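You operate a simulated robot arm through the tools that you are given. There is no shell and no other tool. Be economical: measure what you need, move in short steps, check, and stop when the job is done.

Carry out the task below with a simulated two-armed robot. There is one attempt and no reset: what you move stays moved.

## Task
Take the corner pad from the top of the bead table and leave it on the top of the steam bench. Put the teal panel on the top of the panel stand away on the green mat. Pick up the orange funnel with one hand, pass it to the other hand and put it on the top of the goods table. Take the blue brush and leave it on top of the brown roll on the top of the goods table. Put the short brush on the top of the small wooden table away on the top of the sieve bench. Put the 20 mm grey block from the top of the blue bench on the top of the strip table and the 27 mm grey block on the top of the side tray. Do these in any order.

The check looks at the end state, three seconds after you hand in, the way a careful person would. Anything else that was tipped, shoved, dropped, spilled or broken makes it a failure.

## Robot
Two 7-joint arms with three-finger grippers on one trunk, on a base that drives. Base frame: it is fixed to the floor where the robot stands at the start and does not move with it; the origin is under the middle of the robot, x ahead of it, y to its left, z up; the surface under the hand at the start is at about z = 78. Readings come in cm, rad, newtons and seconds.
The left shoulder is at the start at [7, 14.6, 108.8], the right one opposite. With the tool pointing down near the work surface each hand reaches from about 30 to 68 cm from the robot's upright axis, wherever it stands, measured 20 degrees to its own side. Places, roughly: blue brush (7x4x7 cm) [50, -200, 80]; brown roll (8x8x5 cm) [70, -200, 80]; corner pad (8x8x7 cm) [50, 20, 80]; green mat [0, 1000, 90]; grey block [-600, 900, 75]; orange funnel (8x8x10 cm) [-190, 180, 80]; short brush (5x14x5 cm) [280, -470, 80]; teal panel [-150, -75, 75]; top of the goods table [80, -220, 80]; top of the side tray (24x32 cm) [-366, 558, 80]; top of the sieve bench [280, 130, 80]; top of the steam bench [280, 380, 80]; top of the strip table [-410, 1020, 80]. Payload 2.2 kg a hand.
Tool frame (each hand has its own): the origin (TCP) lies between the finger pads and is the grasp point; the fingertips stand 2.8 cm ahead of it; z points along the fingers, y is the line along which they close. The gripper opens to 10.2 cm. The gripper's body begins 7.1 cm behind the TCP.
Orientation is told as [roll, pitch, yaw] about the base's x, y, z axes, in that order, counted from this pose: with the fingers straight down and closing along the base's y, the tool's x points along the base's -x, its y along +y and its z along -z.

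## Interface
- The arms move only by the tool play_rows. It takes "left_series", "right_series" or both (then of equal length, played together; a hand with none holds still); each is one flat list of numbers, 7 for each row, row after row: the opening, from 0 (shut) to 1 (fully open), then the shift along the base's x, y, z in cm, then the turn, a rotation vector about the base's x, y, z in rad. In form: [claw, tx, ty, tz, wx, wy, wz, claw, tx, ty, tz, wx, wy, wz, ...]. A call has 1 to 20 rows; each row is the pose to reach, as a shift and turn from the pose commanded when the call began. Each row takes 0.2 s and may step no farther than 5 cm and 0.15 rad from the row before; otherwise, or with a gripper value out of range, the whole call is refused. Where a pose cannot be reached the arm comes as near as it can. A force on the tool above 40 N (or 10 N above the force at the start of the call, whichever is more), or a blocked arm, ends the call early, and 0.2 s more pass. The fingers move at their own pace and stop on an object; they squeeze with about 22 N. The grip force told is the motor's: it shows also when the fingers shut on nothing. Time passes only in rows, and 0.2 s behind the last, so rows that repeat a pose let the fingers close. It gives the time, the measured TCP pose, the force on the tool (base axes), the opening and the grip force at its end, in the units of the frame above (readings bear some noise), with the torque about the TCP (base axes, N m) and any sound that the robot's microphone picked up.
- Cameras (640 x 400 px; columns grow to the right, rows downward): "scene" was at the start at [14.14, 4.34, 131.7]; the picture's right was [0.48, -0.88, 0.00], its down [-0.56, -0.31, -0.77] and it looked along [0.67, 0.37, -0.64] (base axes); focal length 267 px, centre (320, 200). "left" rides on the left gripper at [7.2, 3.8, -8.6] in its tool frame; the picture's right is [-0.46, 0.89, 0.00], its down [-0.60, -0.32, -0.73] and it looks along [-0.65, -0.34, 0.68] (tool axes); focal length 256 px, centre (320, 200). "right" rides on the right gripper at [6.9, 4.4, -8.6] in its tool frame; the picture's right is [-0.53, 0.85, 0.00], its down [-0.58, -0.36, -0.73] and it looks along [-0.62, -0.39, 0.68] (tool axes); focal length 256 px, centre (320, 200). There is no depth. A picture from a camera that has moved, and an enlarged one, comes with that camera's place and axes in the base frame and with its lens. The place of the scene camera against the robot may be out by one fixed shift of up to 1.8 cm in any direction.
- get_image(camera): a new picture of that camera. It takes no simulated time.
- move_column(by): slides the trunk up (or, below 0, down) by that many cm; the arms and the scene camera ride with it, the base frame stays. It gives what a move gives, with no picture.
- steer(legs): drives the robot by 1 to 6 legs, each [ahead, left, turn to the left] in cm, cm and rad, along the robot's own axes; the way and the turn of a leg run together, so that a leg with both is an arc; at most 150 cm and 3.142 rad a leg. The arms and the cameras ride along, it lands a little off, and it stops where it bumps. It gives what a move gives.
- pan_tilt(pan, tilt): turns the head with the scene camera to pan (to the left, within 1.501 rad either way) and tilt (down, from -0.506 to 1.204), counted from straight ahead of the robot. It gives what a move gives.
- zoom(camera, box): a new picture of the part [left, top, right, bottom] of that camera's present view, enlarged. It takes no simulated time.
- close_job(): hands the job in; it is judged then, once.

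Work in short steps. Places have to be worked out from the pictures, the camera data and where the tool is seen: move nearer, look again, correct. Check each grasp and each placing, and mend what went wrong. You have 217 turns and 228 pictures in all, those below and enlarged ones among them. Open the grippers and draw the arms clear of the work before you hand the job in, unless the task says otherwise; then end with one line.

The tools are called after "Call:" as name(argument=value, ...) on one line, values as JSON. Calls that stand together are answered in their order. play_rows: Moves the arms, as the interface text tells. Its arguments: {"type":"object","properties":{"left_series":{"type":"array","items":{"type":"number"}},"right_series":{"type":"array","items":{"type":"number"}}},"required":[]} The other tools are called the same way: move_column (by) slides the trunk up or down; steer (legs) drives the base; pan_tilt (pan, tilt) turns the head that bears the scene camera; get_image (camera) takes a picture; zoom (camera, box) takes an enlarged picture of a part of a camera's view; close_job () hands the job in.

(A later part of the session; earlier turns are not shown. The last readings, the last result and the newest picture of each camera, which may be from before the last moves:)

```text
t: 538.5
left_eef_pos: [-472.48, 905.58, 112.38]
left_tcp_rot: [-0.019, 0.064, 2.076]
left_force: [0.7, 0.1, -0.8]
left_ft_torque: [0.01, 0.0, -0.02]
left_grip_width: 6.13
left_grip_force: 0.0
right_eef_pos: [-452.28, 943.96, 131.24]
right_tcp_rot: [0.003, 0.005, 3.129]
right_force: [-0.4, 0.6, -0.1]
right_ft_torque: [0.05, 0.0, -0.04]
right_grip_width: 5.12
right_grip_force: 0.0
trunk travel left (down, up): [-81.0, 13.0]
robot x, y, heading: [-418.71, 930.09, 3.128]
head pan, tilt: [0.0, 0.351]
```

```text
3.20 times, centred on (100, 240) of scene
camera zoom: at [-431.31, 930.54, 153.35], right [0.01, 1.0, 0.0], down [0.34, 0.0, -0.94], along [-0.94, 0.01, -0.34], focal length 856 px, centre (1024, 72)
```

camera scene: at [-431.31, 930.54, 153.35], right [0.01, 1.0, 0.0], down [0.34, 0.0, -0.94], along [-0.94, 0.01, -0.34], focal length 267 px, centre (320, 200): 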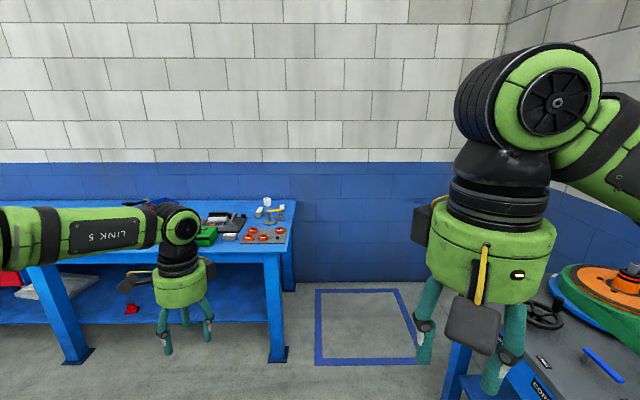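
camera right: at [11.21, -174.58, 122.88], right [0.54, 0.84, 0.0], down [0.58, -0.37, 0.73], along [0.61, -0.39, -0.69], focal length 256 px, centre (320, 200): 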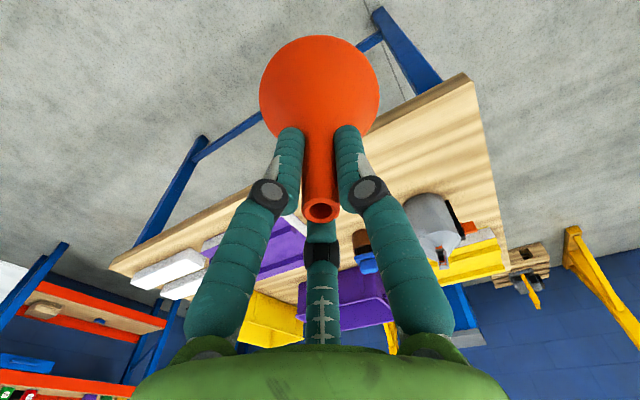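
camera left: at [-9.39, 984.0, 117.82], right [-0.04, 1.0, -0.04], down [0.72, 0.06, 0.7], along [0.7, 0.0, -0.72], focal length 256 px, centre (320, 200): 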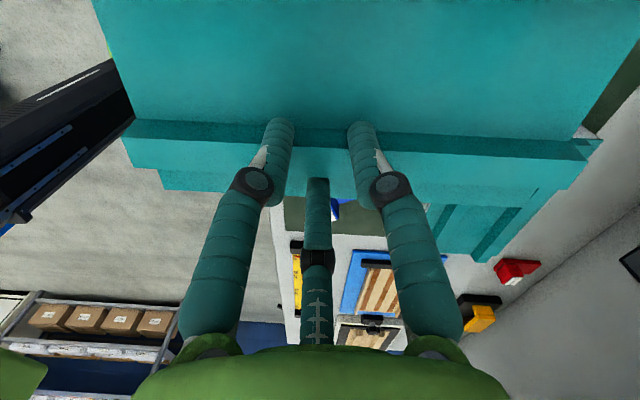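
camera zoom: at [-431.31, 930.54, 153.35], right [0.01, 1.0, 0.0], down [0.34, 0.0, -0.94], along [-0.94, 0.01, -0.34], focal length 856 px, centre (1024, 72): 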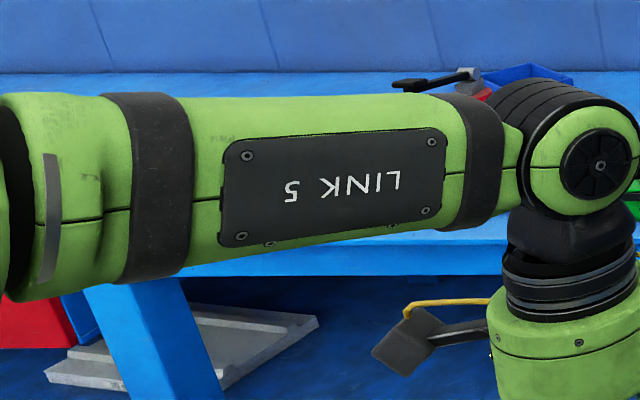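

I can read the labels: 27 mm block ≈ (−575, 877), 20 mm block ≈ (−622, 903) at the back corner. I approach the 20 mm block from the bench's north side with heading ≈ −160°, using the left hand.

Call:
steer(legs=[[80, -8, 0], [80, -8, 0], [0, 0, 0.36]])

Call:
pan_tilt(pan=0.3, tilt=0.7)

Call:
get_image(camera="scene")

Call:
get_image(camera="left")

```text
t: 546.3
left_eef_pos: [-626.5, 922.23, 112.53]
left_tcp_rot: [-0.033, 0.077, 2.075]
left_force: [0.2, 0.0, -0.2]
left_ft_torque: [-0.03, 0.02, -0.02]
left_grip_width: 6.11
left_grip_force: 0.0
right_eef_pos: [-607.19, 960.87, 131.0]
right_tcp_rot: [0.003, 0.002, 3.133]
right_force: [-0.2, 0.1, 0.5]
right_ft_torque: [-0.03, 0.03, 0.02]
right_grip_width: 5.1
right_grip_force: 0.1
trunk travel left (down, up): [-81.0, 13.0]
robot x, y, heading: [-573.33, 947.29, 3.136]
head pan, tilt: [0.0, 0.351]
stopped in leg 2: the force on the tool passed its limit at 86 N (the readings are from after the stop); the commanded pose is now the measured one
```

```text
t: 547.1
left_eef_pos: [-626.61, 922.29, 112.39]
left_tcp_rot: [-0.034, 0.075, 2.077]
left_force: [-0.6, -0.5, 0.9]
left_ft_torque: [0.02, 0.01, -0.03]
left_grip_width: 6.12
left_grip_force: 0.1
right_eef_pos: [-607.25, 960.74, 131.18]
right_tcp_rot: [0.004, 0.003, 3.133]
right_force: [-0.8, 0.0, -0.7]
right_ft_torque: [-0.01, 0.01, -0.02]
right_grip_width: 5.1
right_grip_force: 0.0
trunk travel left (down, up): [-81.0, 13.0]
robot x, y, heading: [-573.43, 947.24, 3.132]
head pan, tilt: [0.3, 0.7]
```

```text
57 pictures are left
camera scene: at [-584.97, 945.04, 150.21], right [-0.29, 0.96, 0.0], down [0.62, 0.19, -0.77], along [-0.73, -0.22, -0.64], focal length 267 px, centre (320, 200)
```

scene: 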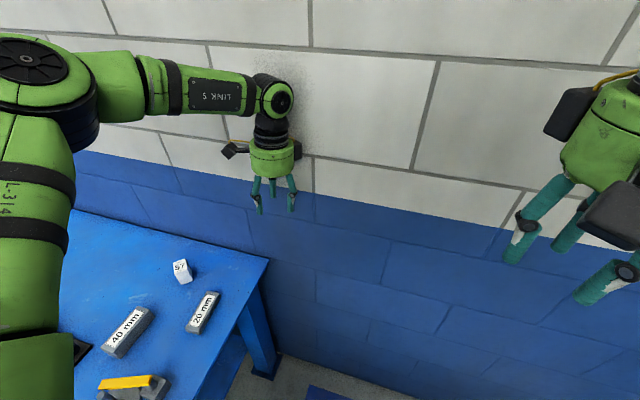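

```text
56 pictures are left
camera left: at [-627.01, 914.71, 121.3], right [-1.0, -0.02, -0.06], down [-0.06, 0.72, 0.69], along [0.03, 0.7, -0.72], focal length 256 px, centre (320, 200)
```

left: 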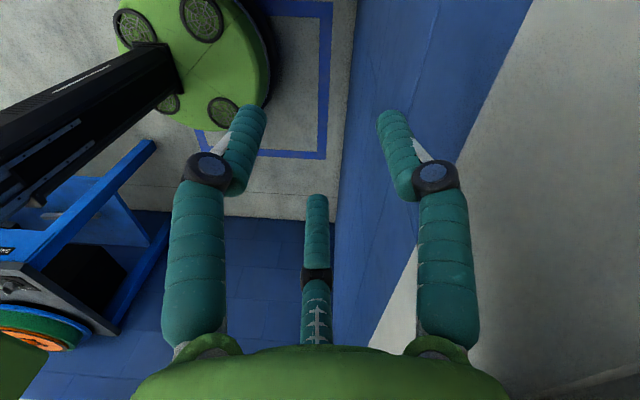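

The hand touched the wall at x ≈ −634; I back off. Re-triangulated: 20 mm block ≈ (−608, 905), top z ≈ 82, long axis along x. I back 7 cm, turn 0.35 rad left, counter-rotate the left hand by −0.35 and lower.

Call:
steer(legs=[[-7, 0, 0], [0, 0, 0.35]])

Call:
play_rows(left_series=[1, 0, 0, -2, 0.01, 0, -0.12, 1, 0, 0, -4, 0.02, -0.01, -0.24, 1, 0, 0, -4, 0.03, -0.02, -0.35, 1, 0, 0, -4, 0.03, -0.02, -0.35])

Call:
move_column(by=-10)

Call:
get_image(camera="left")

Call:
get_image(camera="scene")

```text
t: 549.2
left_eef_pos: [-607.97, 905.81, 112.34]
left_tcp_rot: [-0.031, 0.078, 2.424]
left_force: [-0.5, -0.4, -0.4]
left_ft_torque: [0.01, -0.01, -0.01]
left_grip_width: 6.12
left_grip_force: 0.1
right_eef_pos: [-602.99, 948.53, 130.93]
right_tcp_rot: [0.004, 0.004, -2.803]
right_force: [-0.8, -0.6, -1.0]
right_ft_torque: [-0.03, -0.01, -0.02]
right_grip_width: 5.12
right_grip_force: 0.2
trunk travel left (down, up): [-81.0, 13.0]
robot x, y, heading: [-566.51, 946.96, -2.798]
head pan, tilt: [0.3, 0.7]
```

```text
t: 550.2
left_eef_pos: [-607.93, 905.68, 108.53]
left_tcp_rot: [-0.066, 0.064, 2.07]
left_force: [0.6, -0.3, -0.1]
left_ft_torque: [-0.05, -0.04, -0.01]
left_grip_width: 10.19
left_grip_force: 0.1
right_eef_pos: [-602.93, 948.45, 131.24]
right_tcp_rot: [0.003, 0.004, -2.803]
right_force: [-0.3, -0.3, -0.1]
right_ft_torque: [-0.03, 0.0, -0.02]
right_grip_width: 5.09
right_grip_force: 0.1
trunk travel left (down, up): [-81.0, 13.0]
robot x, y, heading: [-566.2, 947.38, -2.802]
head pan, tilt: [0.3, 0.7]
```

```text
t: 551.6
left_eef_pos: [-607.96, 905.7, 98.52]
left_tcp_rot: [-0.066, 0.063, 2.072]
left_force: [-0.6, -0.7, 0.2]
left_ft_torque: [0.0, 0.0, -0.01]
left_grip_width: 10.19
left_grip_force: 0.0
right_eef_pos: [-602.74, 948.38, 121.12]
right_tcp_rot: [0.003, 0.006, -2.803]
right_force: [0.6, -0.5, 0.6]
right_ft_torque: [0.02, 0.01, -0.02]
right_grip_width: 5.09
right_grip_force: 0.0
trunk travel left (down, up): [-71.0, 23.0]
robot x, y, heading: [-566.55, 947.03, -2.802]
head pan, tilt: [0.3, 0.7]
```

```text
55 pictures are left
camera left: at [-608.56, 897.81, 107.18], right [-1.0, -0.02, -0.09], down [-0.08, 0.7, 0.71], along [0.05, 0.71, -0.7], focal length 256 px, centre (320, 200)
```

left: 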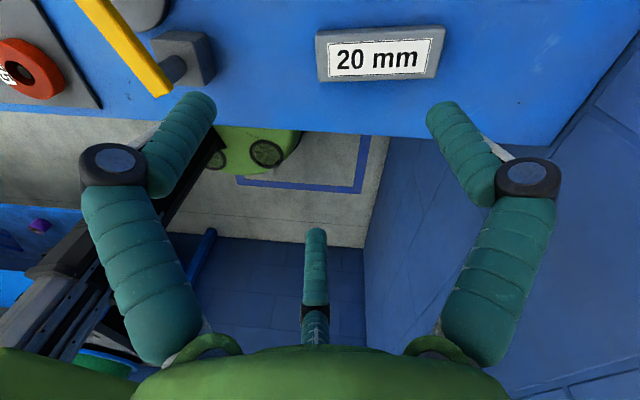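

```text
54 pictures are left
camera scene: at [-576.33, 940.67, 140.21], right [-0.6, 0.8, 0.0], down [0.52, 0.39, -0.77], along [-0.61, -0.46, -0.64], focal length 267 px, centre (320, 200)
```

scene: 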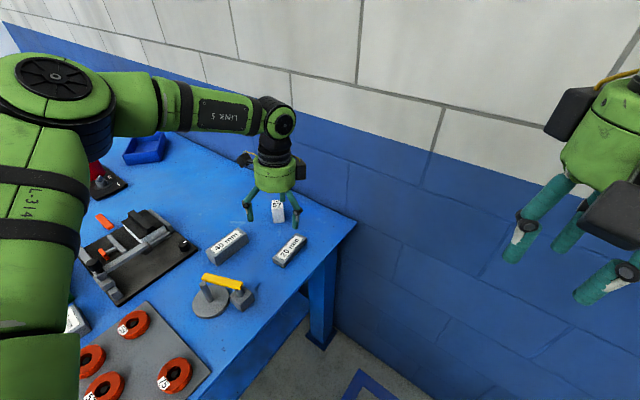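

Block centre ≈ (−611.8, 905.8), width ~4 (y). I level the hand, shift to TCP (−611.8, 904.3), and descend to z ≈ 88 to verify.

Call:
play_rows(left_series=[1, -1.3, -0.5, -3, 0.012, 0.044, 0, 1, -2.6, -1, -6, 0.024, 0.088, 0, 1, -3.8, -1.4, -9, 0.024, 0.088, 0, 1, -3.8, -1.4, -10.5, 0.024, 0.088, 0, 1, -3.8, -1.4, -10.5, 0.024, 0.088, 0])

Call:
get_image(camera="left")

```text
t: 552.8
left_eef_pos: [-608.49, 903.96, 90.15]
left_tcp_rot: [-0.002, 0.0, 2.075]
left_force: [0.4, -0.5, 0.2]
left_ft_torque: [0.01, 0.0, -0.02]
left_grip_width: 10.21
left_grip_force: 0.1
left hand out of reach, approached as far as the arm can: row 2, 3, 4, 5
right_eef_pos: [-602.77, 948.44, 121.07]
right_tcp_rot: [0.004, 0.003, -2.803]
right_force: [-1.2, -1.3, 0.2]
right_ft_torque: [-0.02, 0.02, 0.01]
right_grip_width: 5.1
right_grip_force: 0.0
trunk travel left (down, up): [-71.0, 23.0]
robot x, y, heading: [-566.63, 947.51, -2.797]
head pan, tilt: [0.3, 0.7]
```

```text
53 pictures are left
camera left: at [-608.31, 895.93, 98.73], right [-1.0, -0.02, 0.0], down [-0.01, 0.68, 0.73], along [-0.01, 0.73, -0.68], focal length 256 px, centre (320, 200)
```

left: 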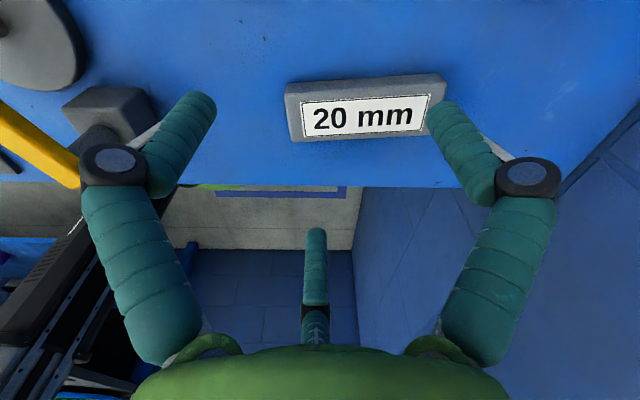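

Block top z = 82, y 903.7–906.8, x −606.9..−616.6. I shift −3 cm in x with the base and lower the trunk 6.8 cm.

Call:
steer(legs=[[2.9, -1.0, 0]])

Call:
move_column(by=-6.8)

Call:
get_image(camera="left")

```text
t: 553.6
left_eef_pos: [-611.03, 903.92, 90.5]
left_tcp_rot: [0.003, -0.003, 2.076]
left_force: [0.2, -0.9, 0.1]
left_ft_torque: [-0.01, 0.04, 0.03]
left_grip_width: 10.22
left_grip_force: 0.0
right_eef_pos: [-605.32, 948.42, 121.28]
right_tcp_rot: [0.002, -0.001, -2.802]
right_force: [0.8, -0.1, -0.7]
right_ft_torque: [-0.02, 0.1, 0.01]
right_grip_width: 5.08
right_grip_force: 0.1
trunk travel left (down, up): [-71.0, 23.0]
robot x, y, heading: [-569.23, 947.21, -2.799]
head pan, tilt: [0.3, 0.7]
```

```text
t: 554.7
left_eef_pos: [-611.23, 903.9, 83.48]
left_tcp_rot: [-0.001, 0.001, 2.076]
left_force: [-0.3, -0.6, -0.2]
left_ft_torque: [-0.02, -0.01, 0.0]
left_grip_width: 10.21
left_grip_force: 0.0
right_eef_pos: [-605.65, 948.46, 114.38]
right_tcp_rot: [0.004, 0.003, -2.801]
right_force: [0.3, -0.2, -0.2]
right_ft_torque: [-0.02, 0.05, -0.02]
right_grip_width: 5.1
right_grip_force: 0.0
trunk travel left (down, up): [-64.2, 29.8]
robot x, y, heading: [-569.19, 947.25, -2.799]
head pan, tilt: [0.3, 0.7]
```

```text
52 pictures are left
camera left: at [-611.16, 895.87, 91.98], right [-1.0, -0.02, 0.0], down [-0.01, 0.68, 0.73], along [-0.01, 0.73, -0.68], focal length 256 px, centre (320, 200)
```

left: 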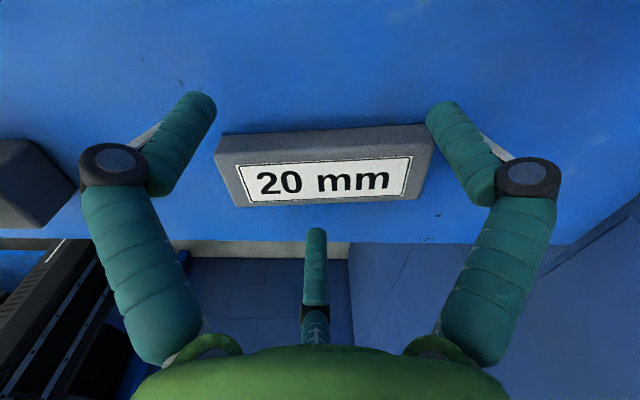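

Bench is at z ≈ 80.2, fingertips at 80.7: close and lift.

Call:
play_rows(left_series=[0.7, 0, 0, 0, 0, 0, 0, 0.4, 0, 0, 0, 0, 0, 0, 0, 0, 0, 0, 0, 0, 0, 0, 0, 0, 0, 0, 0, 0, 0, 0, 0, 0, 0, 0, 0])

Call:
move_column(by=8)

Call:
get_image(camera="left")

```text
t: 555.9
left_eef_pos: [-611.29, 903.95, 83.51]
left_tcp_rot: [0.002, 0.002, 2.075]
left_force: [-1.3, 0.0, 4.3]
left_ft_torque: [0.13, 0.08, -0.03]
left_grip_width: 5.65
left_grip_force: 22.1
right_eef_pos: [-605.68, 948.41, 114.28]
right_tcp_rot: [0.005, 0.005, -2.8]
right_force: [0.1, -0.4, -0.6]
right_ft_torque: [0.0, 0.01, -0.02]
right_grip_width: 5.11
right_grip_force: 0.2
trunk travel left (down, up): [-64.2, 29.8]
robot x, y, heading: [-569.69, 947.04, -2.8]
head pan, tilt: [0.3, 0.7]
```

```text
t: 557.0
left_eef_pos: [-611.23, 903.83, 91.52]
left_tcp_rot: [-0.002, 0.001, 2.075]
left_force: [0.1, 0.4, -0.3]
left_ft_torque: [0.02, 0.03, 0.01]
left_grip_width: 5.63
left_grip_force: 21.9
right_eef_pos: [-605.8, 948.47, 122.29]
right_tcp_rot: [0.003, 0.004, -2.802]
right_force: [0.7, -0.4, 0.0]
right_ft_torque: [0.0, -0.02, 0.01]
right_grip_width: 5.09
right_grip_force: 0.1
trunk travel left (down, up): [-72.2, 21.8]
robot x, y, heading: [-569.39, 946.91, -2.804]
head pan, tilt: [0.3, 0.7]
```

```text
51 pictures are left
camera left: at [-611.22, 895.85, 99.92], right [-1.0, -0.02, 0.0], down [-0.02, 0.68, 0.73], along [-0.01, 0.73, -0.68], focal length 256 px, centre (320, 200)
```

left: 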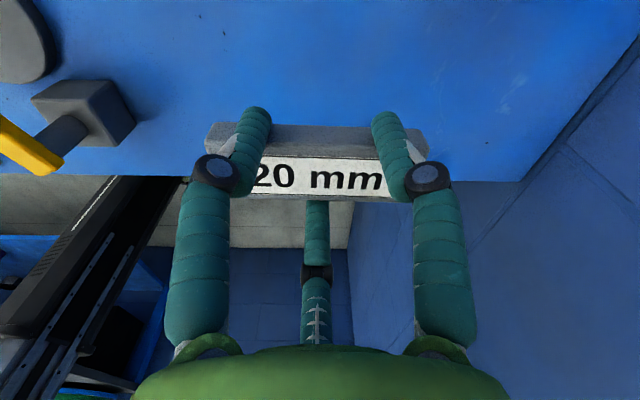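

The 20 mm block is held. Now the 27 mm block with the right hand: I raise, back away from the bench corner and come round to its front with heading −150°.

Call:
move_column(by=10)

Call:
steer(legs=[[-60, 21, 0], [0, 0, 0.182], [30, 40, 0]])

Call:
pan_tilt(pan=-0.1, tilt=0.7)

Call:
get_image(camera="scene")

```text
t: 558.4
left_eef_pos: [-611.38, 903.89, 101.45]
left_tcp_rot: [-0.001, 0.003, 2.076]
left_force: [-0.1, -0.2, -1.0]
left_ft_torque: [0.0, 0.0, 0.0]
left_grip_width: 5.65
left_grip_force: 21.9
right_eef_pos: [-605.69, 948.32, 132.38]
right_tcp_rot: [0.002, 0.004, -2.802]
right_force: [0.6, -0.8, -0.4]
right_ft_torque: [0.03, 0.03, 0.02]
right_grip_width: 5.09
right_grip_force: 0.3
trunk travel left (down, up): [-82.2, 11.8]
robot x, y, heading: [-569.56, 947.19, -2.8]
head pan, tilt: [0.3, 0.7]
```

```text
t: 565.2
left_eef_pos: [-544.63, 847.59, 101.42]
left_tcp_rot: [-0.001, 0.003, 2.261]
left_force: [0.2, -0.4, -1.2]
left_ft_torque: [-0.02, 0.02, -0.01]
left_grip_width: 5.61
left_grip_force: 22.2
right_eef_pos: [-547.7, 892.36, 132.36]
right_tcp_rot: [0.004, 0.003, -2.613]
right_force: [0.7, 0.7, 0.1]
right_ft_torque: [-0.06, 0.01, 0.0]
right_grip_width: 5.09
right_grip_force: 0.1
trunk travel left (down, up): [-82.2, 11.8]
robot x, y, heading: [-511.69, 897.83, -2.608]
head pan, tilt: [0.3, 0.7]
```

```text
t: 566.0
left_eef_pos: [-544.78, 847.47, 101.43]
left_tcp_rot: [-0.002, 0.0, 2.261]
left_force: [0.5, 0.5, -0.1]
left_ft_torque: [-0.01, -0.03, -0.01]
left_grip_width: 5.66
left_grip_force: 22.0
right_eef_pos: [-547.61, 892.17, 132.3]
right_tcp_rot: [0.004, 0.003, -2.612]
right_force: [0.1, 0.3, -0.4]
right_ft_torque: [0.0, -0.04, 0.02]
right_grip_width: 5.1
right_grip_force: 0.0
trunk travel left (down, up): [-82.2, 11.8]
robot x, y, heading: [-511.79, 897.73, -2.614]
head pan, tilt: [-0.099, 0.7]
```

```text
50 pictures are left
camera scene: at [-522.03, 891.89, 151.4], right [-0.42, 0.91, 0.0], down [0.59, 0.27, -0.76], along [-0.69, -0.32, -0.64], focal length 267 px, centre (320, 200)
```

scene: 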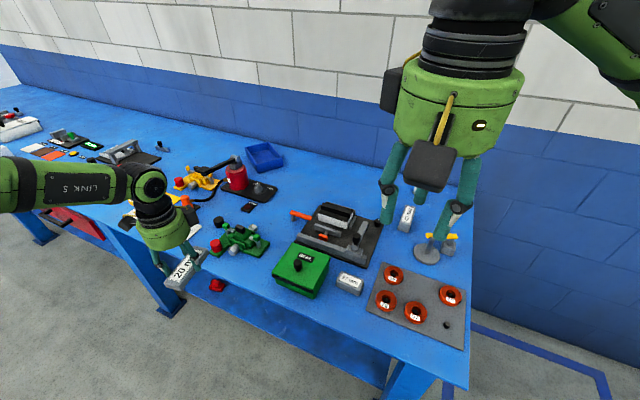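

27 mm block ≈ (−563, 882). I raise the left arm, extend the right, move up and lower the trunk.

Call:
play_rows(left_series=[0, 0, 0, 4, 0, 0, 0, 0, 0, 0, 8, 0, 0, 0, 0, 0, 0, 12, 0, 0, 0, 0, 0, 0, 16, 0, 0, 0, 0, 0, 0, 18, 0, 0, 0, 0, 0, 0, 18, 0, 0, 0], right_series=[1, -2.6, -1.5, 0, 0, 0, 0, 1, -5.2, -3, -2, 0, 0, 0, 1, -7.8, -4.5, -5, 0, 0, 0, 1, -10.4, -6, -8, 0, 0, 0, 1, -10.4, -6, -10, 0, 0, 0, 1, -10.4, -6, -10, 0, 0, 0])

Call:
steer(legs=[[6.5, 1.2, 0]])

Call:
move_column(by=-22)

Call:
get_image(camera="right")

Call:
get_image(camera="scene")

```text
t: 567.4
left_eef_pos: [-544.67, 847.5, 119.58]
left_tcp_rot: [-0.002, 0.001, 2.261]
left_force: [0.2, 0.0, -1.2]
left_ft_torque: [0.0, 0.0, 0.03]
left_grip_width: 5.62
left_grip_force: 21.8
right_eef_pos: [-557.99, 886.28, 122.27]
right_tcp_rot: [0.004, 0.004, -2.612]
right_force: [0.5, 0.7, -0.4]
right_ft_torque: [-0.02, 0.03, -0.01]
right_grip_width: 10.2
right_grip_force: 0.0
trunk travel left (down, up): [-82.2, 11.8]
robot x, y, heading: [-511.78, 897.56, -2.613]
head pan, tilt: [-0.099, 0.7]
```

```text
t: 568.4
left_eef_pos: [-549.19, 843.72, 119.94]
left_tcp_rot: [0.004, -0.001, 2.262]
left_force: [0.9, 0.4, -0.7]
left_ft_torque: [-0.11, 0.02, -0.02]
left_grip_width: 5.65
left_grip_force: 22.0
right_eef_pos: [-562.38, 882.56, 122.61]
right_tcp_rot: [0.004, -0.004, -2.612]
right_force: [0.7, 0.0, -0.1]
right_ft_torque: [-0.05, 0.07, 0.01]
right_grip_width: 10.21
right_grip_force: 0.1
trunk travel left (down, up): [-82.2, 11.8]
robot x, y, heading: [-516.64, 893.52, -2.611]
head pan, tilt: [-0.099, 0.7]
```

```text
t: 570.8
left_eef_pos: [-549.7, 843.27, 97.51]
left_tcp_rot: [0.0, 0.001, 2.264]
left_force: [0.7, 0.2, -1.0]
left_ft_torque: [-0.04, 0.0, 0.03]
left_grip_width: 5.64
left_grip_force: 22.1
right_eef_pos: [-563.0, 882.03, 100.34]
right_tcp_rot: [0.004, 0.002, -2.612]
right_force: [-0.6, -0.1, 0.1]
right_ft_torque: [0.0, -0.03, 0.03]
right_grip_width: 10.2
right_grip_force: 0.1
trunk travel left (down, up): [-60.2, 33.8]
robot x, y, heading: [-516.68, 893.58, -2.611]
head pan, tilt: [-0.099, 0.7]
```

```text
49 pictures are left
camera right: at [-554.8, 881.66, 108.99], right [-0.04, -1.0, 0.0], down [-0.68, 0.03, 0.73], along [-0.73, 0.03, -0.69], focal length 256 px, centre (320, 200)
```

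right: 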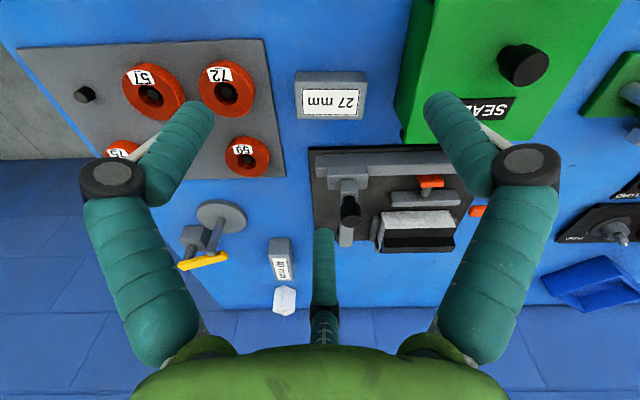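

```text
48 pictures are left
camera scene: at [-526.94, 887.73, 129.41], right [-0.42, 0.91, 0.0], down [0.59, 0.27, -0.76], along [-0.7, -0.32, -0.64], focal length 267 px, centre (320, 200)
```

scene: 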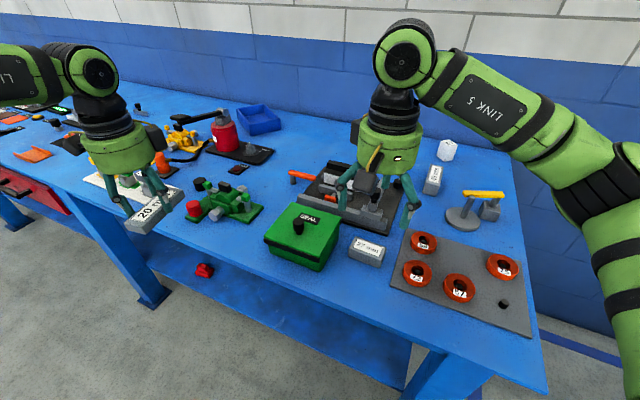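

27 mm block: centre ≈ (−567.5, 881), ~7.6 × 3.4 cm. I set the opening to 0.8, shift to TCP (−566.2, 881) and go down to z ≈ 90 for a check.

Call:
play_rows(right_series=[0.8, -1.5, -0.5, -3, 0, 0, 0, 0.8, -3.2, -1.0, -6, 0, 0, 0, 0.8, -3.2, -1.0, -10, 0, 0, 0, 0.8, -3.2, -1.0, -10, 0, 0, 0])

Call:
get_image(camera="right")

```text
t: 571.8
left_eef_pos: [-549.6, 843.14, 97.42]
left_tcp_rot: [-0.001, -0.002, 2.262]
left_force: [0.0, -0.5, -1.8]
left_ft_torque: [0.0, 0.01, -0.03]
left_grip_width: 5.66
left_grip_force: 22.1
right_eef_pos: [-566.1, 881.15, 90.17]
right_tcp_rot: [0.002, 0.002, -2.614]
right_force: [0.3, 0.2, -0.1]
right_ft_torque: [0.03, -0.02, 0.0]
right_grip_width: 8.16
right_grip_force: 0.1
trunk travel left (down, up): [-60.2, 33.8]
robot x, y, heading: [-516.39, 893.11, -2.613]
head pan, tilt: [-0.099, 0.7]
```

```text
47 pictures are left
camera right: at [-558.03, 880.79, 98.87], right [-0.03, -1.0, 0.0], down [-0.68, 0.02, 0.73], along [-0.73, 0.02, -0.68], focal length 256 px, centre (320, 200)
```

right: 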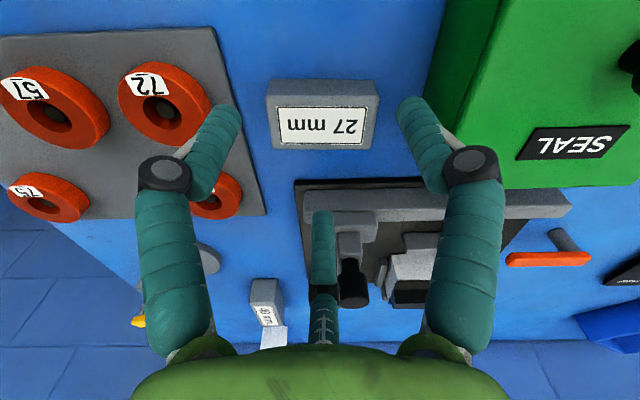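

Well centred between the fingers. Descend to 83.7, close, lift.

Call:
play_rows(right_series=[0.8, -0.1, 0, -2.5, 0, 0, 0, 0.8, -0.1, 0, -5, 0, 0, 0, 0.8, -0.1, 0, -6.5, 0, 0, 0, 0.8, -0.1, 0, -6.5, 0, 0, 0, 0.5, -0.1, 0, -6.5, 0, 0, 0, 0, -0.1, 0, -6.5, 0, 0, 0, 0, -0.1, 0, -6.5, 0, 0, 0, 0, -0.1, 0, -6.5, 0, 0, 0])

Call:
move_column(by=12)

Call:
get_image(camera="right")

```text
t: 573.6
left_eef_pos: [-549.72, 843.23, 97.48]
left_tcp_rot: [-0.003, 0.001, 2.262]
left_force: [-0.2, -0.3, 0.0]
left_ft_torque: [-0.02, -0.01, 0.01]
left_grip_width: 5.63
left_grip_force: 21.9
right_eef_pos: [-566.35, 881.04, 83.84]
right_tcp_rot: [0.003, 0.001, -2.612]
right_force: [-0.3, -0.2, 1.3]
right_ft_torque: [-0.08, 0.14, -0.02]
right_grip_width: 5.95
right_grip_force: 22.1
trunk travel left (down, up): [-60.2, 33.8]
robot x, y, heading: [-516.73, 893.27, -2.61]
head pan, tilt: [-0.099, 0.7]
```

```text
t: 575.1
left_eef_pos: [-549.62, 843.22, 109.56]
left_tcp_rot: [-0.002, 0.001, 2.262]
left_force: [-0.8, 0.8, -1.0]
left_ft_torque: [0.01, 0.0, 0.03]
left_grip_width: 5.64
left_grip_force: 21.8
right_eef_pos: [-566.31, 881.09, 95.78]
right_tcp_rot: [0.004, 0.002, -2.614]
right_force: [-0.8, -0.3, -0.8]
right_ft_torque: [0.03, -0.01, 0.0]
right_grip_width: 5.91
right_grip_force: 22.3
trunk travel left (down, up): [-72.2, 21.8]
robot x, y, heading: [-516.57, 893.41, -2.615]
head pan, tilt: [-0.099, 0.7]
```

```text
46 pictures are left
camera right: at [-558.22, 880.7, 104.45], right [-0.04, -1.0, 0.0], down [-0.69, 0.02, 0.73], along [-0.73, 0.03, -0.69], focal length 256 px, centre (320, 200)
```

right: 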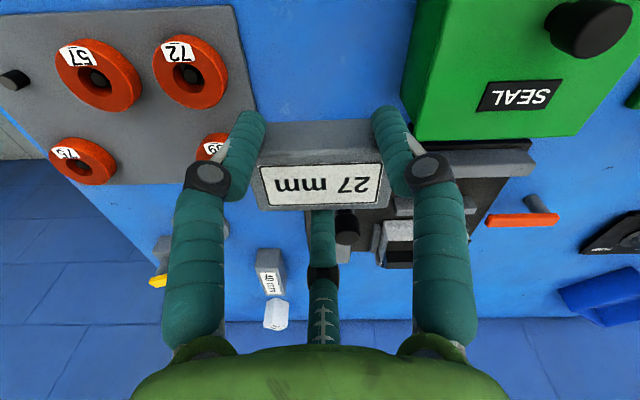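

Both blocks are held. I back away east and turn to face the strip table to the north.

Call:
steer(legs=[[-65.5, 38.5, 0], [0, 0, -2.1]])

Call:
pan_tilt(pan=0, tilt=0.5)

Call:
get_image(camera="scene")

```text
t: 584.2
left_eef_pos: [-465.24, 946.96, 109.58]
left_tcp_rot: [-0.003, -0.002, 0.167]
left_force: [-0.7, -0.1, -0.4]
left_ft_torque: [0.02, 0.02, 0.01]
left_grip_width: 5.63
left_grip_force: 21.5
right_eef_pos: [-424.16, 942.46, 95.82]
right_tcp_rot: [0.004, 0.003, 1.574]
right_force: [0.0, -0.8, -1.0]
right_ft_torque: [0.0, -0.01, 0.02]
right_grip_width: 5.92
right_grip_force: 21.7
trunk travel left (down, up): [-72.2, 21.8]
robot x, y, heading: [-438.56, 893.16, 1.578]
head pan, tilt: [-0.099, 0.7]
```

```text
t: 585.0
left_eef_pos: [-465.22, 947.09, 109.5]
left_tcp_rot: [-0.001, 0.001, 0.169]
left_force: [0.2, -0.2, -1.0]
left_ft_torque: [0.01, -0.02, 0.02]
left_grip_width: 5.65
left_grip_force: 22.3
right_eef_pos: [-424.08, 942.59, 95.84]
right_tcp_rot: [0.005, 0.004, 1.574]
right_force: [0.0, -0.5, -0.7]
right_ft_torque: [0.0, -0.05, 0.01]
right_grip_width: 5.9
right_grip_force: 22.1
trunk travel left (down, up): [-72.2, 21.8]
robot x, y, heading: [-438.49, 893.48, 1.579]
head pan, tilt: [0.0, 0.499]
```

```text
45 pictures are left
camera scene: at [-436.68, 907.49, 143.17], right [1.0, 0.01, 0.0], down [0.0, -0.48, -0.88], along [0.0, 0.88, -0.48], focal length 267 px, centre (320, 200)
```

scene: 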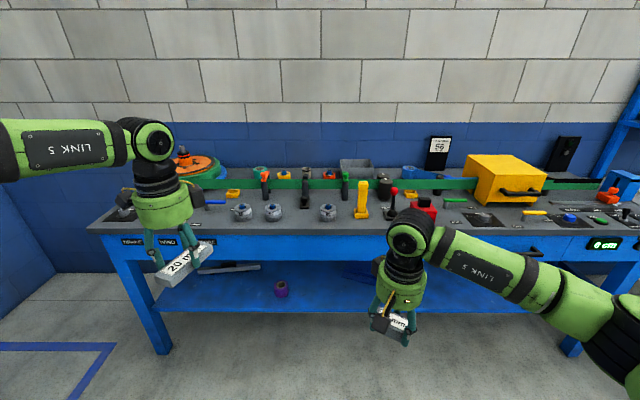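

Free gap on the strip table near x ≈ −444 (front edge y ≈ 994). I raise the right hand 20 cm and drive up so the 20 mm block is above it.

Call:
play_rows(right_series=[0, 0, 0, 4, 0, 0, 0, 0, 0, 0, 8, 0, 0, 0, 0, 0, 0, 12, 0, 0, 0, 0, 0, 0, 16, 0, 0, 0, 0, 0, 0, 20, 0, 0, 0, 0, 0, 0, 20, 0, 0, 0])

Call:
steer(legs=[[0, -19, -0.008], [52, 0, 0]])

Call:
pan_tilt(pan=0.15, tilt=0.8)

Call:
get_image(camera="scene")

Call:
get_image(camera="left")

```text
t: 586.4
left_eef_pos: [-465.14, 946.97, 109.47]
left_tcp_rot: [-0.002, -0.001, 0.169]
left_force: [0.9, -0.4, -0.6]
left_ft_torque: [-0.02, 0.03, 0.02]
left_grip_width: 5.64
left_grip_force: 21.9
right_eef_pos: [-424.08, 942.48, 115.82]
right_tcp_rot: [0.003, 0.004, 1.574]
right_force: [-0.2, -0.1, -1.0]
right_ft_torque: [-0.03, 0.0, 0.01]
right_grip_width: 5.93
right_grip_force: 22.1
trunk travel left (down, up): [-72.2, 21.8]
robot x, y, heading: [-438.28, 892.64, 1.576]
head pan, tilt: [0.0, 0.499]
```

```text
t: 590.5
left_eef_pos: [-445.55, 998.98, 109.59]
left_tcp_rot: [0.001, -0.001, 0.161]
left_force: [-0.6, 0.4, -0.5]
left_ft_torque: [0.02, 0.03, -0.02]
left_grip_width: 5.65
left_grip_force: 21.9
right_eef_pos: [-404.47, 994.24, 115.83]
right_tcp_rot: [0.003, 0.002, 1.567]
right_force: [0.5, -0.4, -1.1]
right_ft_torque: [0.04, 0.04, -0.03]
right_grip_width: 5.91
right_grip_force: 22.4
trunk travel left (down, up): [-72.2, 21.8]
robot x, y, heading: [-419.02, 945.3, 1.57]
head pan, tilt: [0.0, 0.499]
```

```text
t: 591.4
left_eef_pos: [-445.63, 999.09, 109.55]
left_tcp_rot: [-0.002, -0.002, 0.159]
left_force: [0.6, 0.2, 0.2]
left_ft_torque: [0.0, -0.03, 0.01]
left_grip_width: 5.64
left_grip_force: 21.9
right_eef_pos: [-404.51, 994.3, 115.82]
right_tcp_rot: [0.003, 0.003, 1.567]
right_force: [0.3, -0.1, -1.3]
right_ft_torque: [-0.01, -0.03, 0.0]
right_grip_width: 5.91
right_grip_force: 22.2
trunk travel left (down, up): [-72.2, 21.8]
robot x, y, heading: [-419.01, 944.81, 1.567]
head pan, tilt: [0.15, 0.799]
```

```text
44 pictures are left
camera scene: at [-418.55, 958.37, 140.58], right [0.99, 0.15, 0.0], down [0.11, -0.71, -0.7], along [-0.1, 0.69, -0.72], focal length 267 px, centre (320, 200)
```

scene: 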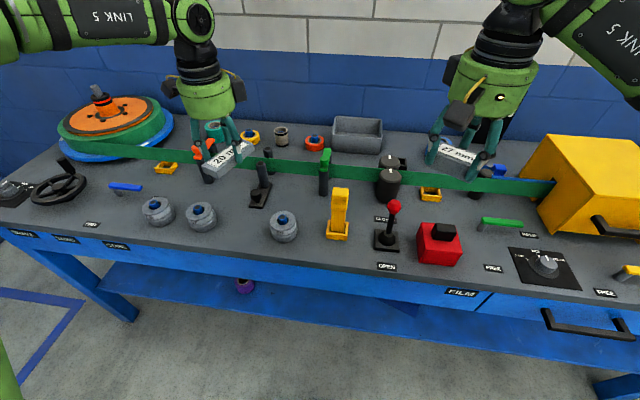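

```text
43 pictures are left
camera left: at [-453.39, 1001.83, 118.01], right [0.32, 0.95, 0.0], down [0.65, -0.22, 0.73], along [0.69, -0.23, -0.68], focal length 256 px, centre (320, 200)
```

left: 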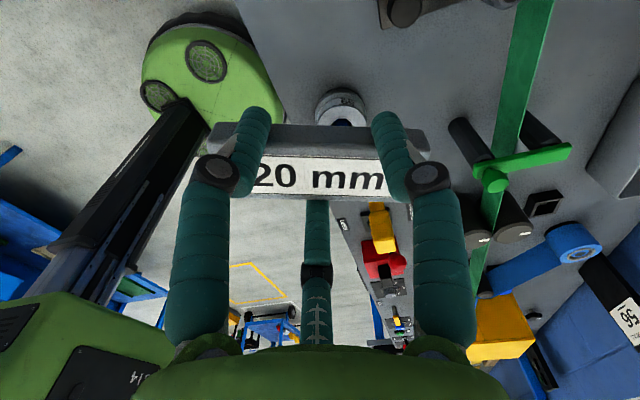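

Gap at x −457..−438, y 990–1008. I lower the trunk 8 cm and the left hand 15 cm while shifting −3.2 in x.

Call:
play_rows(left_series=[0, -1.6, 0, -3, 0, 0, 0, 0, -3.2, 0, -6, 0, 0, 0, 0, -3.2, 0, -9, 0, 0, 0, 0, -3.2, 0, -12, 0, 0, 0, 0, -3.2, 0, -15, 0, 0, 0, 0, -3.2, 0, -15, 0, 0, 0])

Call:
move_column(by=-8.5)

Call:
get_image(camera="scene")

```text
t: 592.8
left_eef_pos: [-448.65, 999.04, 94.54]
left_tcp_rot: [0.001, 0.002, 0.161]
left_force: [-1.0, -0.7, -0.7]
left_ft_torque: [0.04, 0.01, 0.0]
left_grip_width: 5.64
left_grip_force: 22.3
right_eef_pos: [-404.34, 994.17, 115.88]
right_tcp_rot: [0.003, 0.003, 1.569]
right_force: [0.4, -0.6, -0.4]
right_ft_torque: [0.01, 0.03, 0.02]
right_grip_width: 5.91
right_grip_force: 21.4
trunk travel left (down, up): [-72.2, 21.8]
robot x, y, heading: [-418.81, 944.81, 1.573]
head pan, tilt: [0.15, 0.799]
```

```text
t: 594.0
left_eef_pos: [-448.6, 999.04, 86.65]
left_tcp_rot: [0.007, 0.001, 0.16]
left_force: [-3.7, 4.3, 29.1]
left_ft_torque: [-0.72, 0.16, 0.17]
left_grip_width: 5.68
left_grip_force: 21.6
right_eef_pos: [-404.33, 994.02, 107.56]
right_tcp_rot: [0.006, -0.002, 1.57]
right_force: [-0.6, 0.2, -0.2]
right_ft_torque: [0.01, 0.01, 0.0]
right_grip_width: 5.92
right_grip_force: 21.9
trunk travel left (down, up): [-63.7, 30.3]
robot x, y, heading: [-419.2, 945.23, 1.565]
head pan, tilt: [0.15, 0.799]
```

```text
42 pictures are left
camera scene: at [-418.38, 957.95, 132.16], right [0.99, 0.15, 0.0], down [0.11, -0.71, -0.7], along [-0.1, 0.69, -0.71], focal length 267 px, centre (320, 200)
```

scene: 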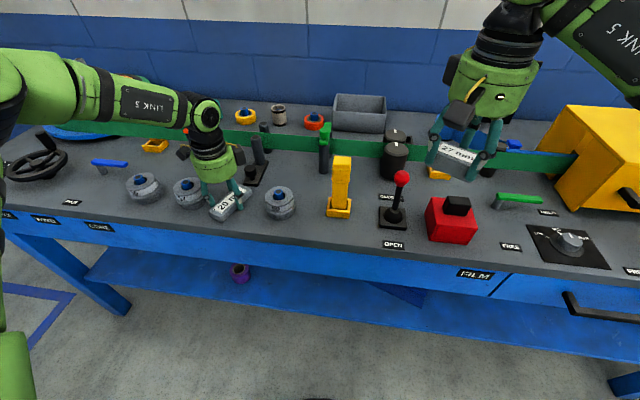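

Contact already at TCP 86.7; zoom to see on what.

Call:
zoom(camera="scene", box=[150, 120, 310, 240])

Call:
get_image(camera="left")

```text
3.33 times, centred on (230, 180) of scene
camera zoom: at [-418.38, 957.95, 132.16], right [0.99, 0.15, 0.0], down [0.11, -0.71, -0.7], along [-0.1, 0.69, -0.71], focal length 891 px, centre (620, 267)
```

zoom: 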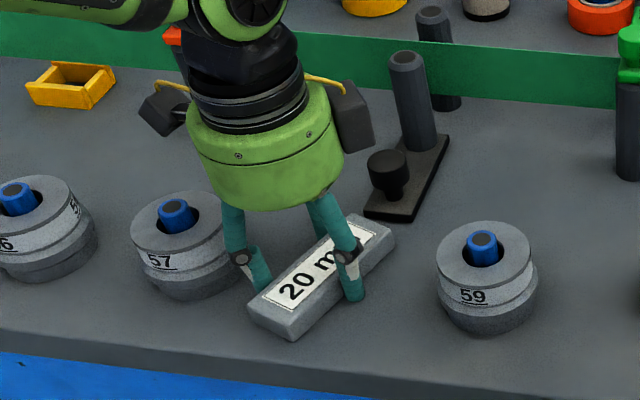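

```text
40 pictures are left
camera left: at [-456.39, 1001.57, 95.16], right [0.32, 0.95, 0.01], down [0.65, -0.22, 0.73], along [0.69, -0.23, -0.69], focal length 256 px, centre (320, 200)
```

left: 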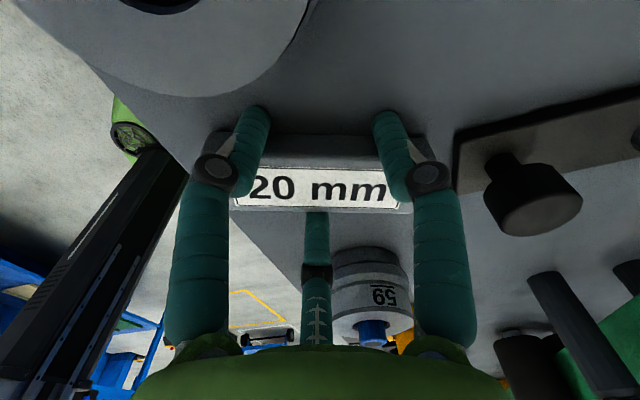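

The block lies on the table surface, clear of the weights. Ease, open only to 0.7, rise straight up.

Call:
play_rows(left_series=[0, 0, 0, 0.4, 0, 0, 0, 0.6, 0, 0, 0.4, 0, 0, 0, 0.7, 0, 0, 0.4, 0, 0, 0, 0.7, 0, 0, 0.4, 0, 0, 0, 0.7, 0, 0, 4, 0, 0, 0, 0.7, 0, 0, 8, 0, 0, 0, 0.7, 0, 0, 12, 0, 0, 0, 0.7, 0, 0, 15, 0, 0, 0, 0.7, 0, 0, 15, 0, 0, 0])

Call:
zoom(camera="scene", box=[150, 120, 310, 240])

```text
t: 596.0
left_eef_pos: [-448.73, 999.06, 101.15]
left_tcp_rot: [-0.002, 0.0, 0.163]
left_force: [-0.2, 0.1, 0.8]
left_ft_torque: [0.01, 0.0, -0.01]
left_grip_width: 7.16
left_grip_force: 0.0
right_eef_pos: [-404.53, 994.26, 107.31]
right_tcp_rot: [0.003, 0.003, 1.568]
right_force: [0.3, 0.1, -0.4]
right_ft_torque: [-0.01, 0.03, 0.01]
right_grip_width: 5.93
right_grip_force: 21.7
trunk travel left (down, up): [-63.7, 30.3]
robot x, y, heading: [-418.8, 944.93, 1.572]
head pan, tilt: [0.15, 0.799]
```

```text
3.33 times, centred on (230, 180) of scene
camera zoom: at [-418.57, 958.34, 132.08], right [0.99, 0.15, 0.0], down [0.11, -0.71, -0.7], along [-0.1, 0.69, -0.72], focal length 891 px, centre (620, 267)
```

zoom: 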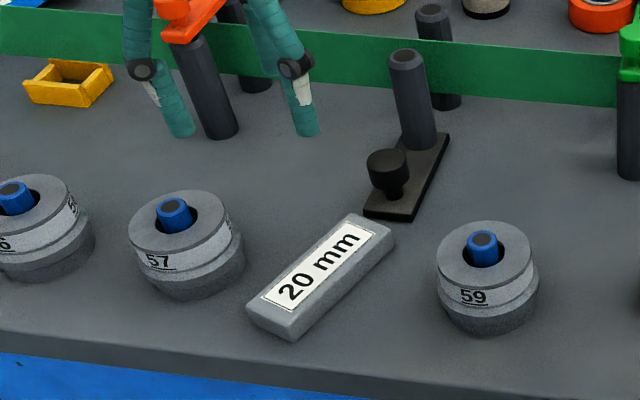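

20 mm block is placed. Now the side tray at (−366, 558): back off, turn around and look south.

Call:
move_column(by=8)

Call:
steer(legs=[[-48, 0, 0], [0, 0, 3.14]])

Call:
pan_tilt(pan=0.2, tilt=0.3)

Call:
get_image(camera="scene")

```text
t: 597.1
left_eef_pos: [-448.91, 999.13, 109.08]
left_tcp_rot: [-0.001, -0.001, 0.161]
left_force: [-0.8, -0.1, -0.3]
left_ft_torque: [-0.02, -0.01, 0.02]
left_grip_width: 7.15
left_grip_force: 0.1
right_eef_pos: [-404.46, 994.26, 115.37]
right_tcp_rot: [0.004, 0.002, 1.567]
right_force: [0.3, -0.5, -0.6]
right_ft_torque: [-0.01, -0.03, 0.01]
right_grip_width: 5.91
right_grip_force: 21.1
trunk travel left (down, up): [-71.7, 22.3]
robot x, y, heading: [-418.96, 944.76, 1.569]
head pan, tilt: [0.15, 0.799]
```

```text
t: 607.4
left_eef_pos: [-388.51, 843.62, 109.11]
left_tcp_rot: [-0.002, 0.0, -2.967]
left_force: [-0.4, 0.5, -0.4]
left_ft_torque: [-0.03, -0.02, 0.0]
left_grip_width: 7.12
left_grip_force: 0.1
right_eef_pos: [-432.92, 847.7, 115.43]
right_tcp_rot: [0.003, 0.004, -1.558]
right_force: [-0.2, 0.5, -0.7]
right_ft_torque: [-0.01, 0.01, 0.03]
right_grip_width: 5.92
right_grip_force: 22.1
trunk travel left (down, up): [-71.7, 22.3]
robot x, y, heading: [-419.14, 897.32, -1.562]
head pan, tilt: [0.15, 0.799]
```

```text
t: 608.3
left_eef_pos: [-388.54, 843.53, 109.1]
left_tcp_rot: [-0.002, 0.001, -2.968]
left_force: [0.8, 0.2, -0.2]
left_ft_torque: [-0.01, -0.01, -0.01]
left_grip_width: 7.17
left_grip_force: 0.0
right_eef_pos: [-432.98, 847.75, 115.33]
right_tcp_rot: [0.005, 0.004, -1.559]
right_force: [0.6, 0.0, -0.3]
right_ft_torque: [0.0, 0.01, 0.0]
right_grip_width: 5.93
right_grip_force: 21.8
trunk travel left (down, up): [-71.7, 22.3]
robot x, y, heading: [-419.42, 897.12, -1.56]
head pan, tilt: [0.201, 0.3]
```

```text
38 pictures are left
camera scene: at [-415.4, 883.37, 144.51], right [-0.98, -0.21, 0.0], down [-0.06, 0.29, -0.95], along [0.2, -0.93, -0.3], focal length 267 px, centre (320, 200)
```

scene: 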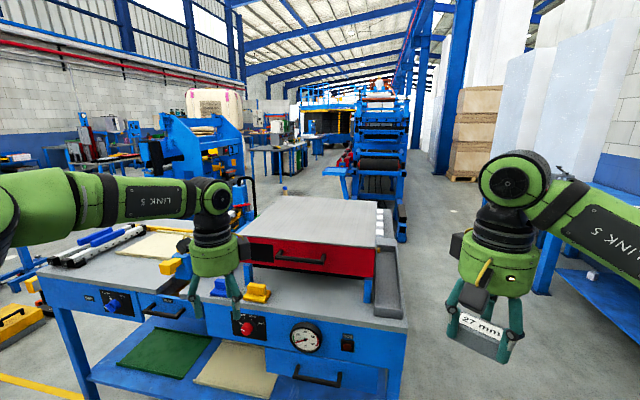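

The side tray is a small blue shelf at the machine beyond the next table. I go around that table on its west side (x ≈ −488) to y ≈ 655.

Call:
steer(legs=[[0, -69, -0.01], [125, 0, 0], [117, 0, 0]])

Call:
pan_tilt(pan=0.7, tilt=0.35)

Call:
get_image(camera="scene")

```text
t: 623.4
left_eef_pos: [-455.39, 604.77, 109.13]
left_tcp_rot: [0.0, 0.0, -2.962]
left_force: [0.4, -0.1, 0.1]
left_ft_torque: [-0.02, 0.0, 0.0]
left_grip_width: 7.14
left_grip_force: 0.0
right_eef_pos: [-500.02, 608.6, 115.51]
right_tcp_rot: [0.003, 0.002, -1.553]
right_force: [-0.2, -1.4, -1.4]
right_ft_torque: [-0.02, -0.01, 0.01]
right_grip_width: 5.91
right_grip_force: 21.5
trunk travel left (down, up): [-71.7, 22.3]
robot x, y, heading: [-486.58, 658.02, -1.554]
head pan, tilt: [0.201, 0.3]
```

```text
t: 624.3
left_eef_pos: [-455.53, 604.74, 109.07]
left_tcp_rot: [-0.003, -0.001, -2.959]
left_force: [0.5, -0.3, -1.3]
left_ft_torque: [0.02, 0.04, 0.0]
left_grip_width: 7.13
left_grip_force: 0.1
right_eef_pos: [-499.8, 608.66, 115.37]
right_tcp_rot: [0.004, 0.003, -1.552]
right_force: [-0.7, 0.1, -1.4]
right_ft_torque: [0.02, 0.02, -0.03]
right_grip_width: 5.92
right_grip_force: 22.4
trunk travel left (down, up): [-71.7, 22.3]
robot x, y, heading: [-486.55, 658.2, -1.551]
head pan, tilt: [0.7, 0.351]
```

```text
37 pictures are left
camera scene: at [-478.52, 646.42, 144.05], right [-0.75, -0.66, 0.0], down [-0.23, 0.26, -0.94], along [0.62, -0.71, -0.34], focal length 267 px, centre (320, 200)
```

scene: 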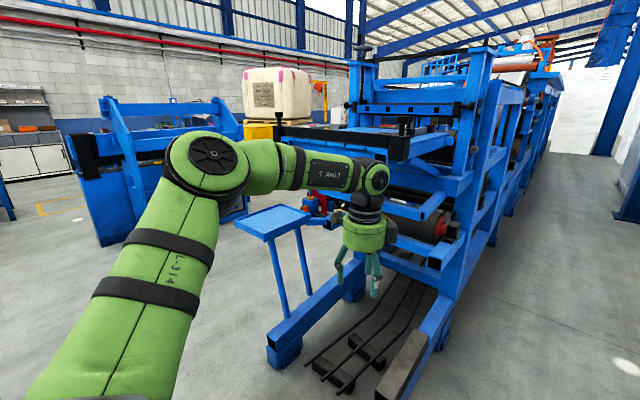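

Tray centre ≈ (−367, 558), z ≈ 80, in front of the machine. I strafe east to x ≈ −353 and look at the overhead clearance.

Call:
steer(legs=[[0, 133, -0.018]])

Call:
pan_tilt(pan=-0.1, tilt=0.4)

Call:
get_image(camera="scene")

```text
t: 630.9
left_eef_pos: [-327.5, 604.27, 109.28]
left_tcp_rot: [0.0, -0.001, -2.99]
left_force: [-1.9, 0.3, 0.0]
left_ft_torque: [0.01, -0.02, 0.02]
left_grip_width: 7.14
left_grip_force: 0.1
right_eef_pos: [-371.85, 609.59, 115.34]
right_tcp_rot: [0.003, 0.002, -1.585]
right_force: [-0.2, 0.4, -0.8]
right_ft_torque: [0.04, -0.03, -0.01]
right_grip_width: 5.88
right_grip_force: 22.1
trunk travel left (down, up): [-71.7, 22.3]
robot x, y, heading: [-356.67, 658.98, -1.586]
head pan, tilt: [0.7, 0.351]
```

```text
t: 632.0
left_eef_pos: [-327.54, 604.29, 109.11]
left_tcp_rot: [-0.001, 0.0, -2.992]
left_force: [-0.8, 0.6, -0.9]
left_ft_torque: [0.01, 0.01, 0.0]
left_grip_width: 7.13
left_grip_force: 0.1
right_eef_pos: [-371.88, 609.57, 115.33]
right_tcp_rot: [0.003, 0.002, -1.586]
right_force: [-0.9, -0.4, -1.1]
right_ft_torque: [0.04, 0.02, 0.0]
right_grip_width: 5.9
right_grip_force: 22.3
trunk travel left (down, up): [-71.7, 22.3]
robot x, y, heading: [-356.65, 658.7, -1.58]
head pan, tilt: [-0.099, 0.4]
```

```text
36 pictures are left
camera scene: at [-356.11, 644.67, 143.59], right [-0.99, 0.11, 0.0], down [0.04, 0.39, -0.92], along [-0.1, -0.92, -0.39], focal length 267 px, centre (320, 200)
```

scene: 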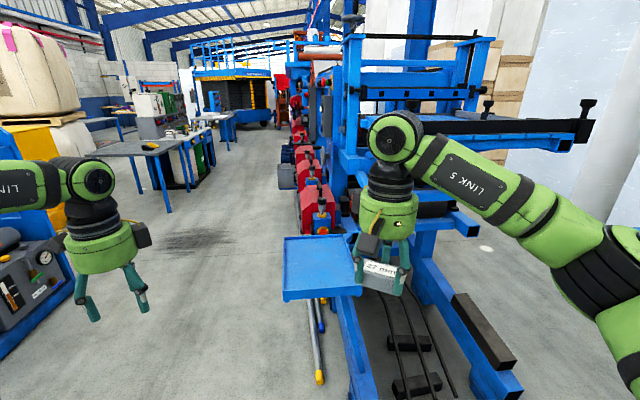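

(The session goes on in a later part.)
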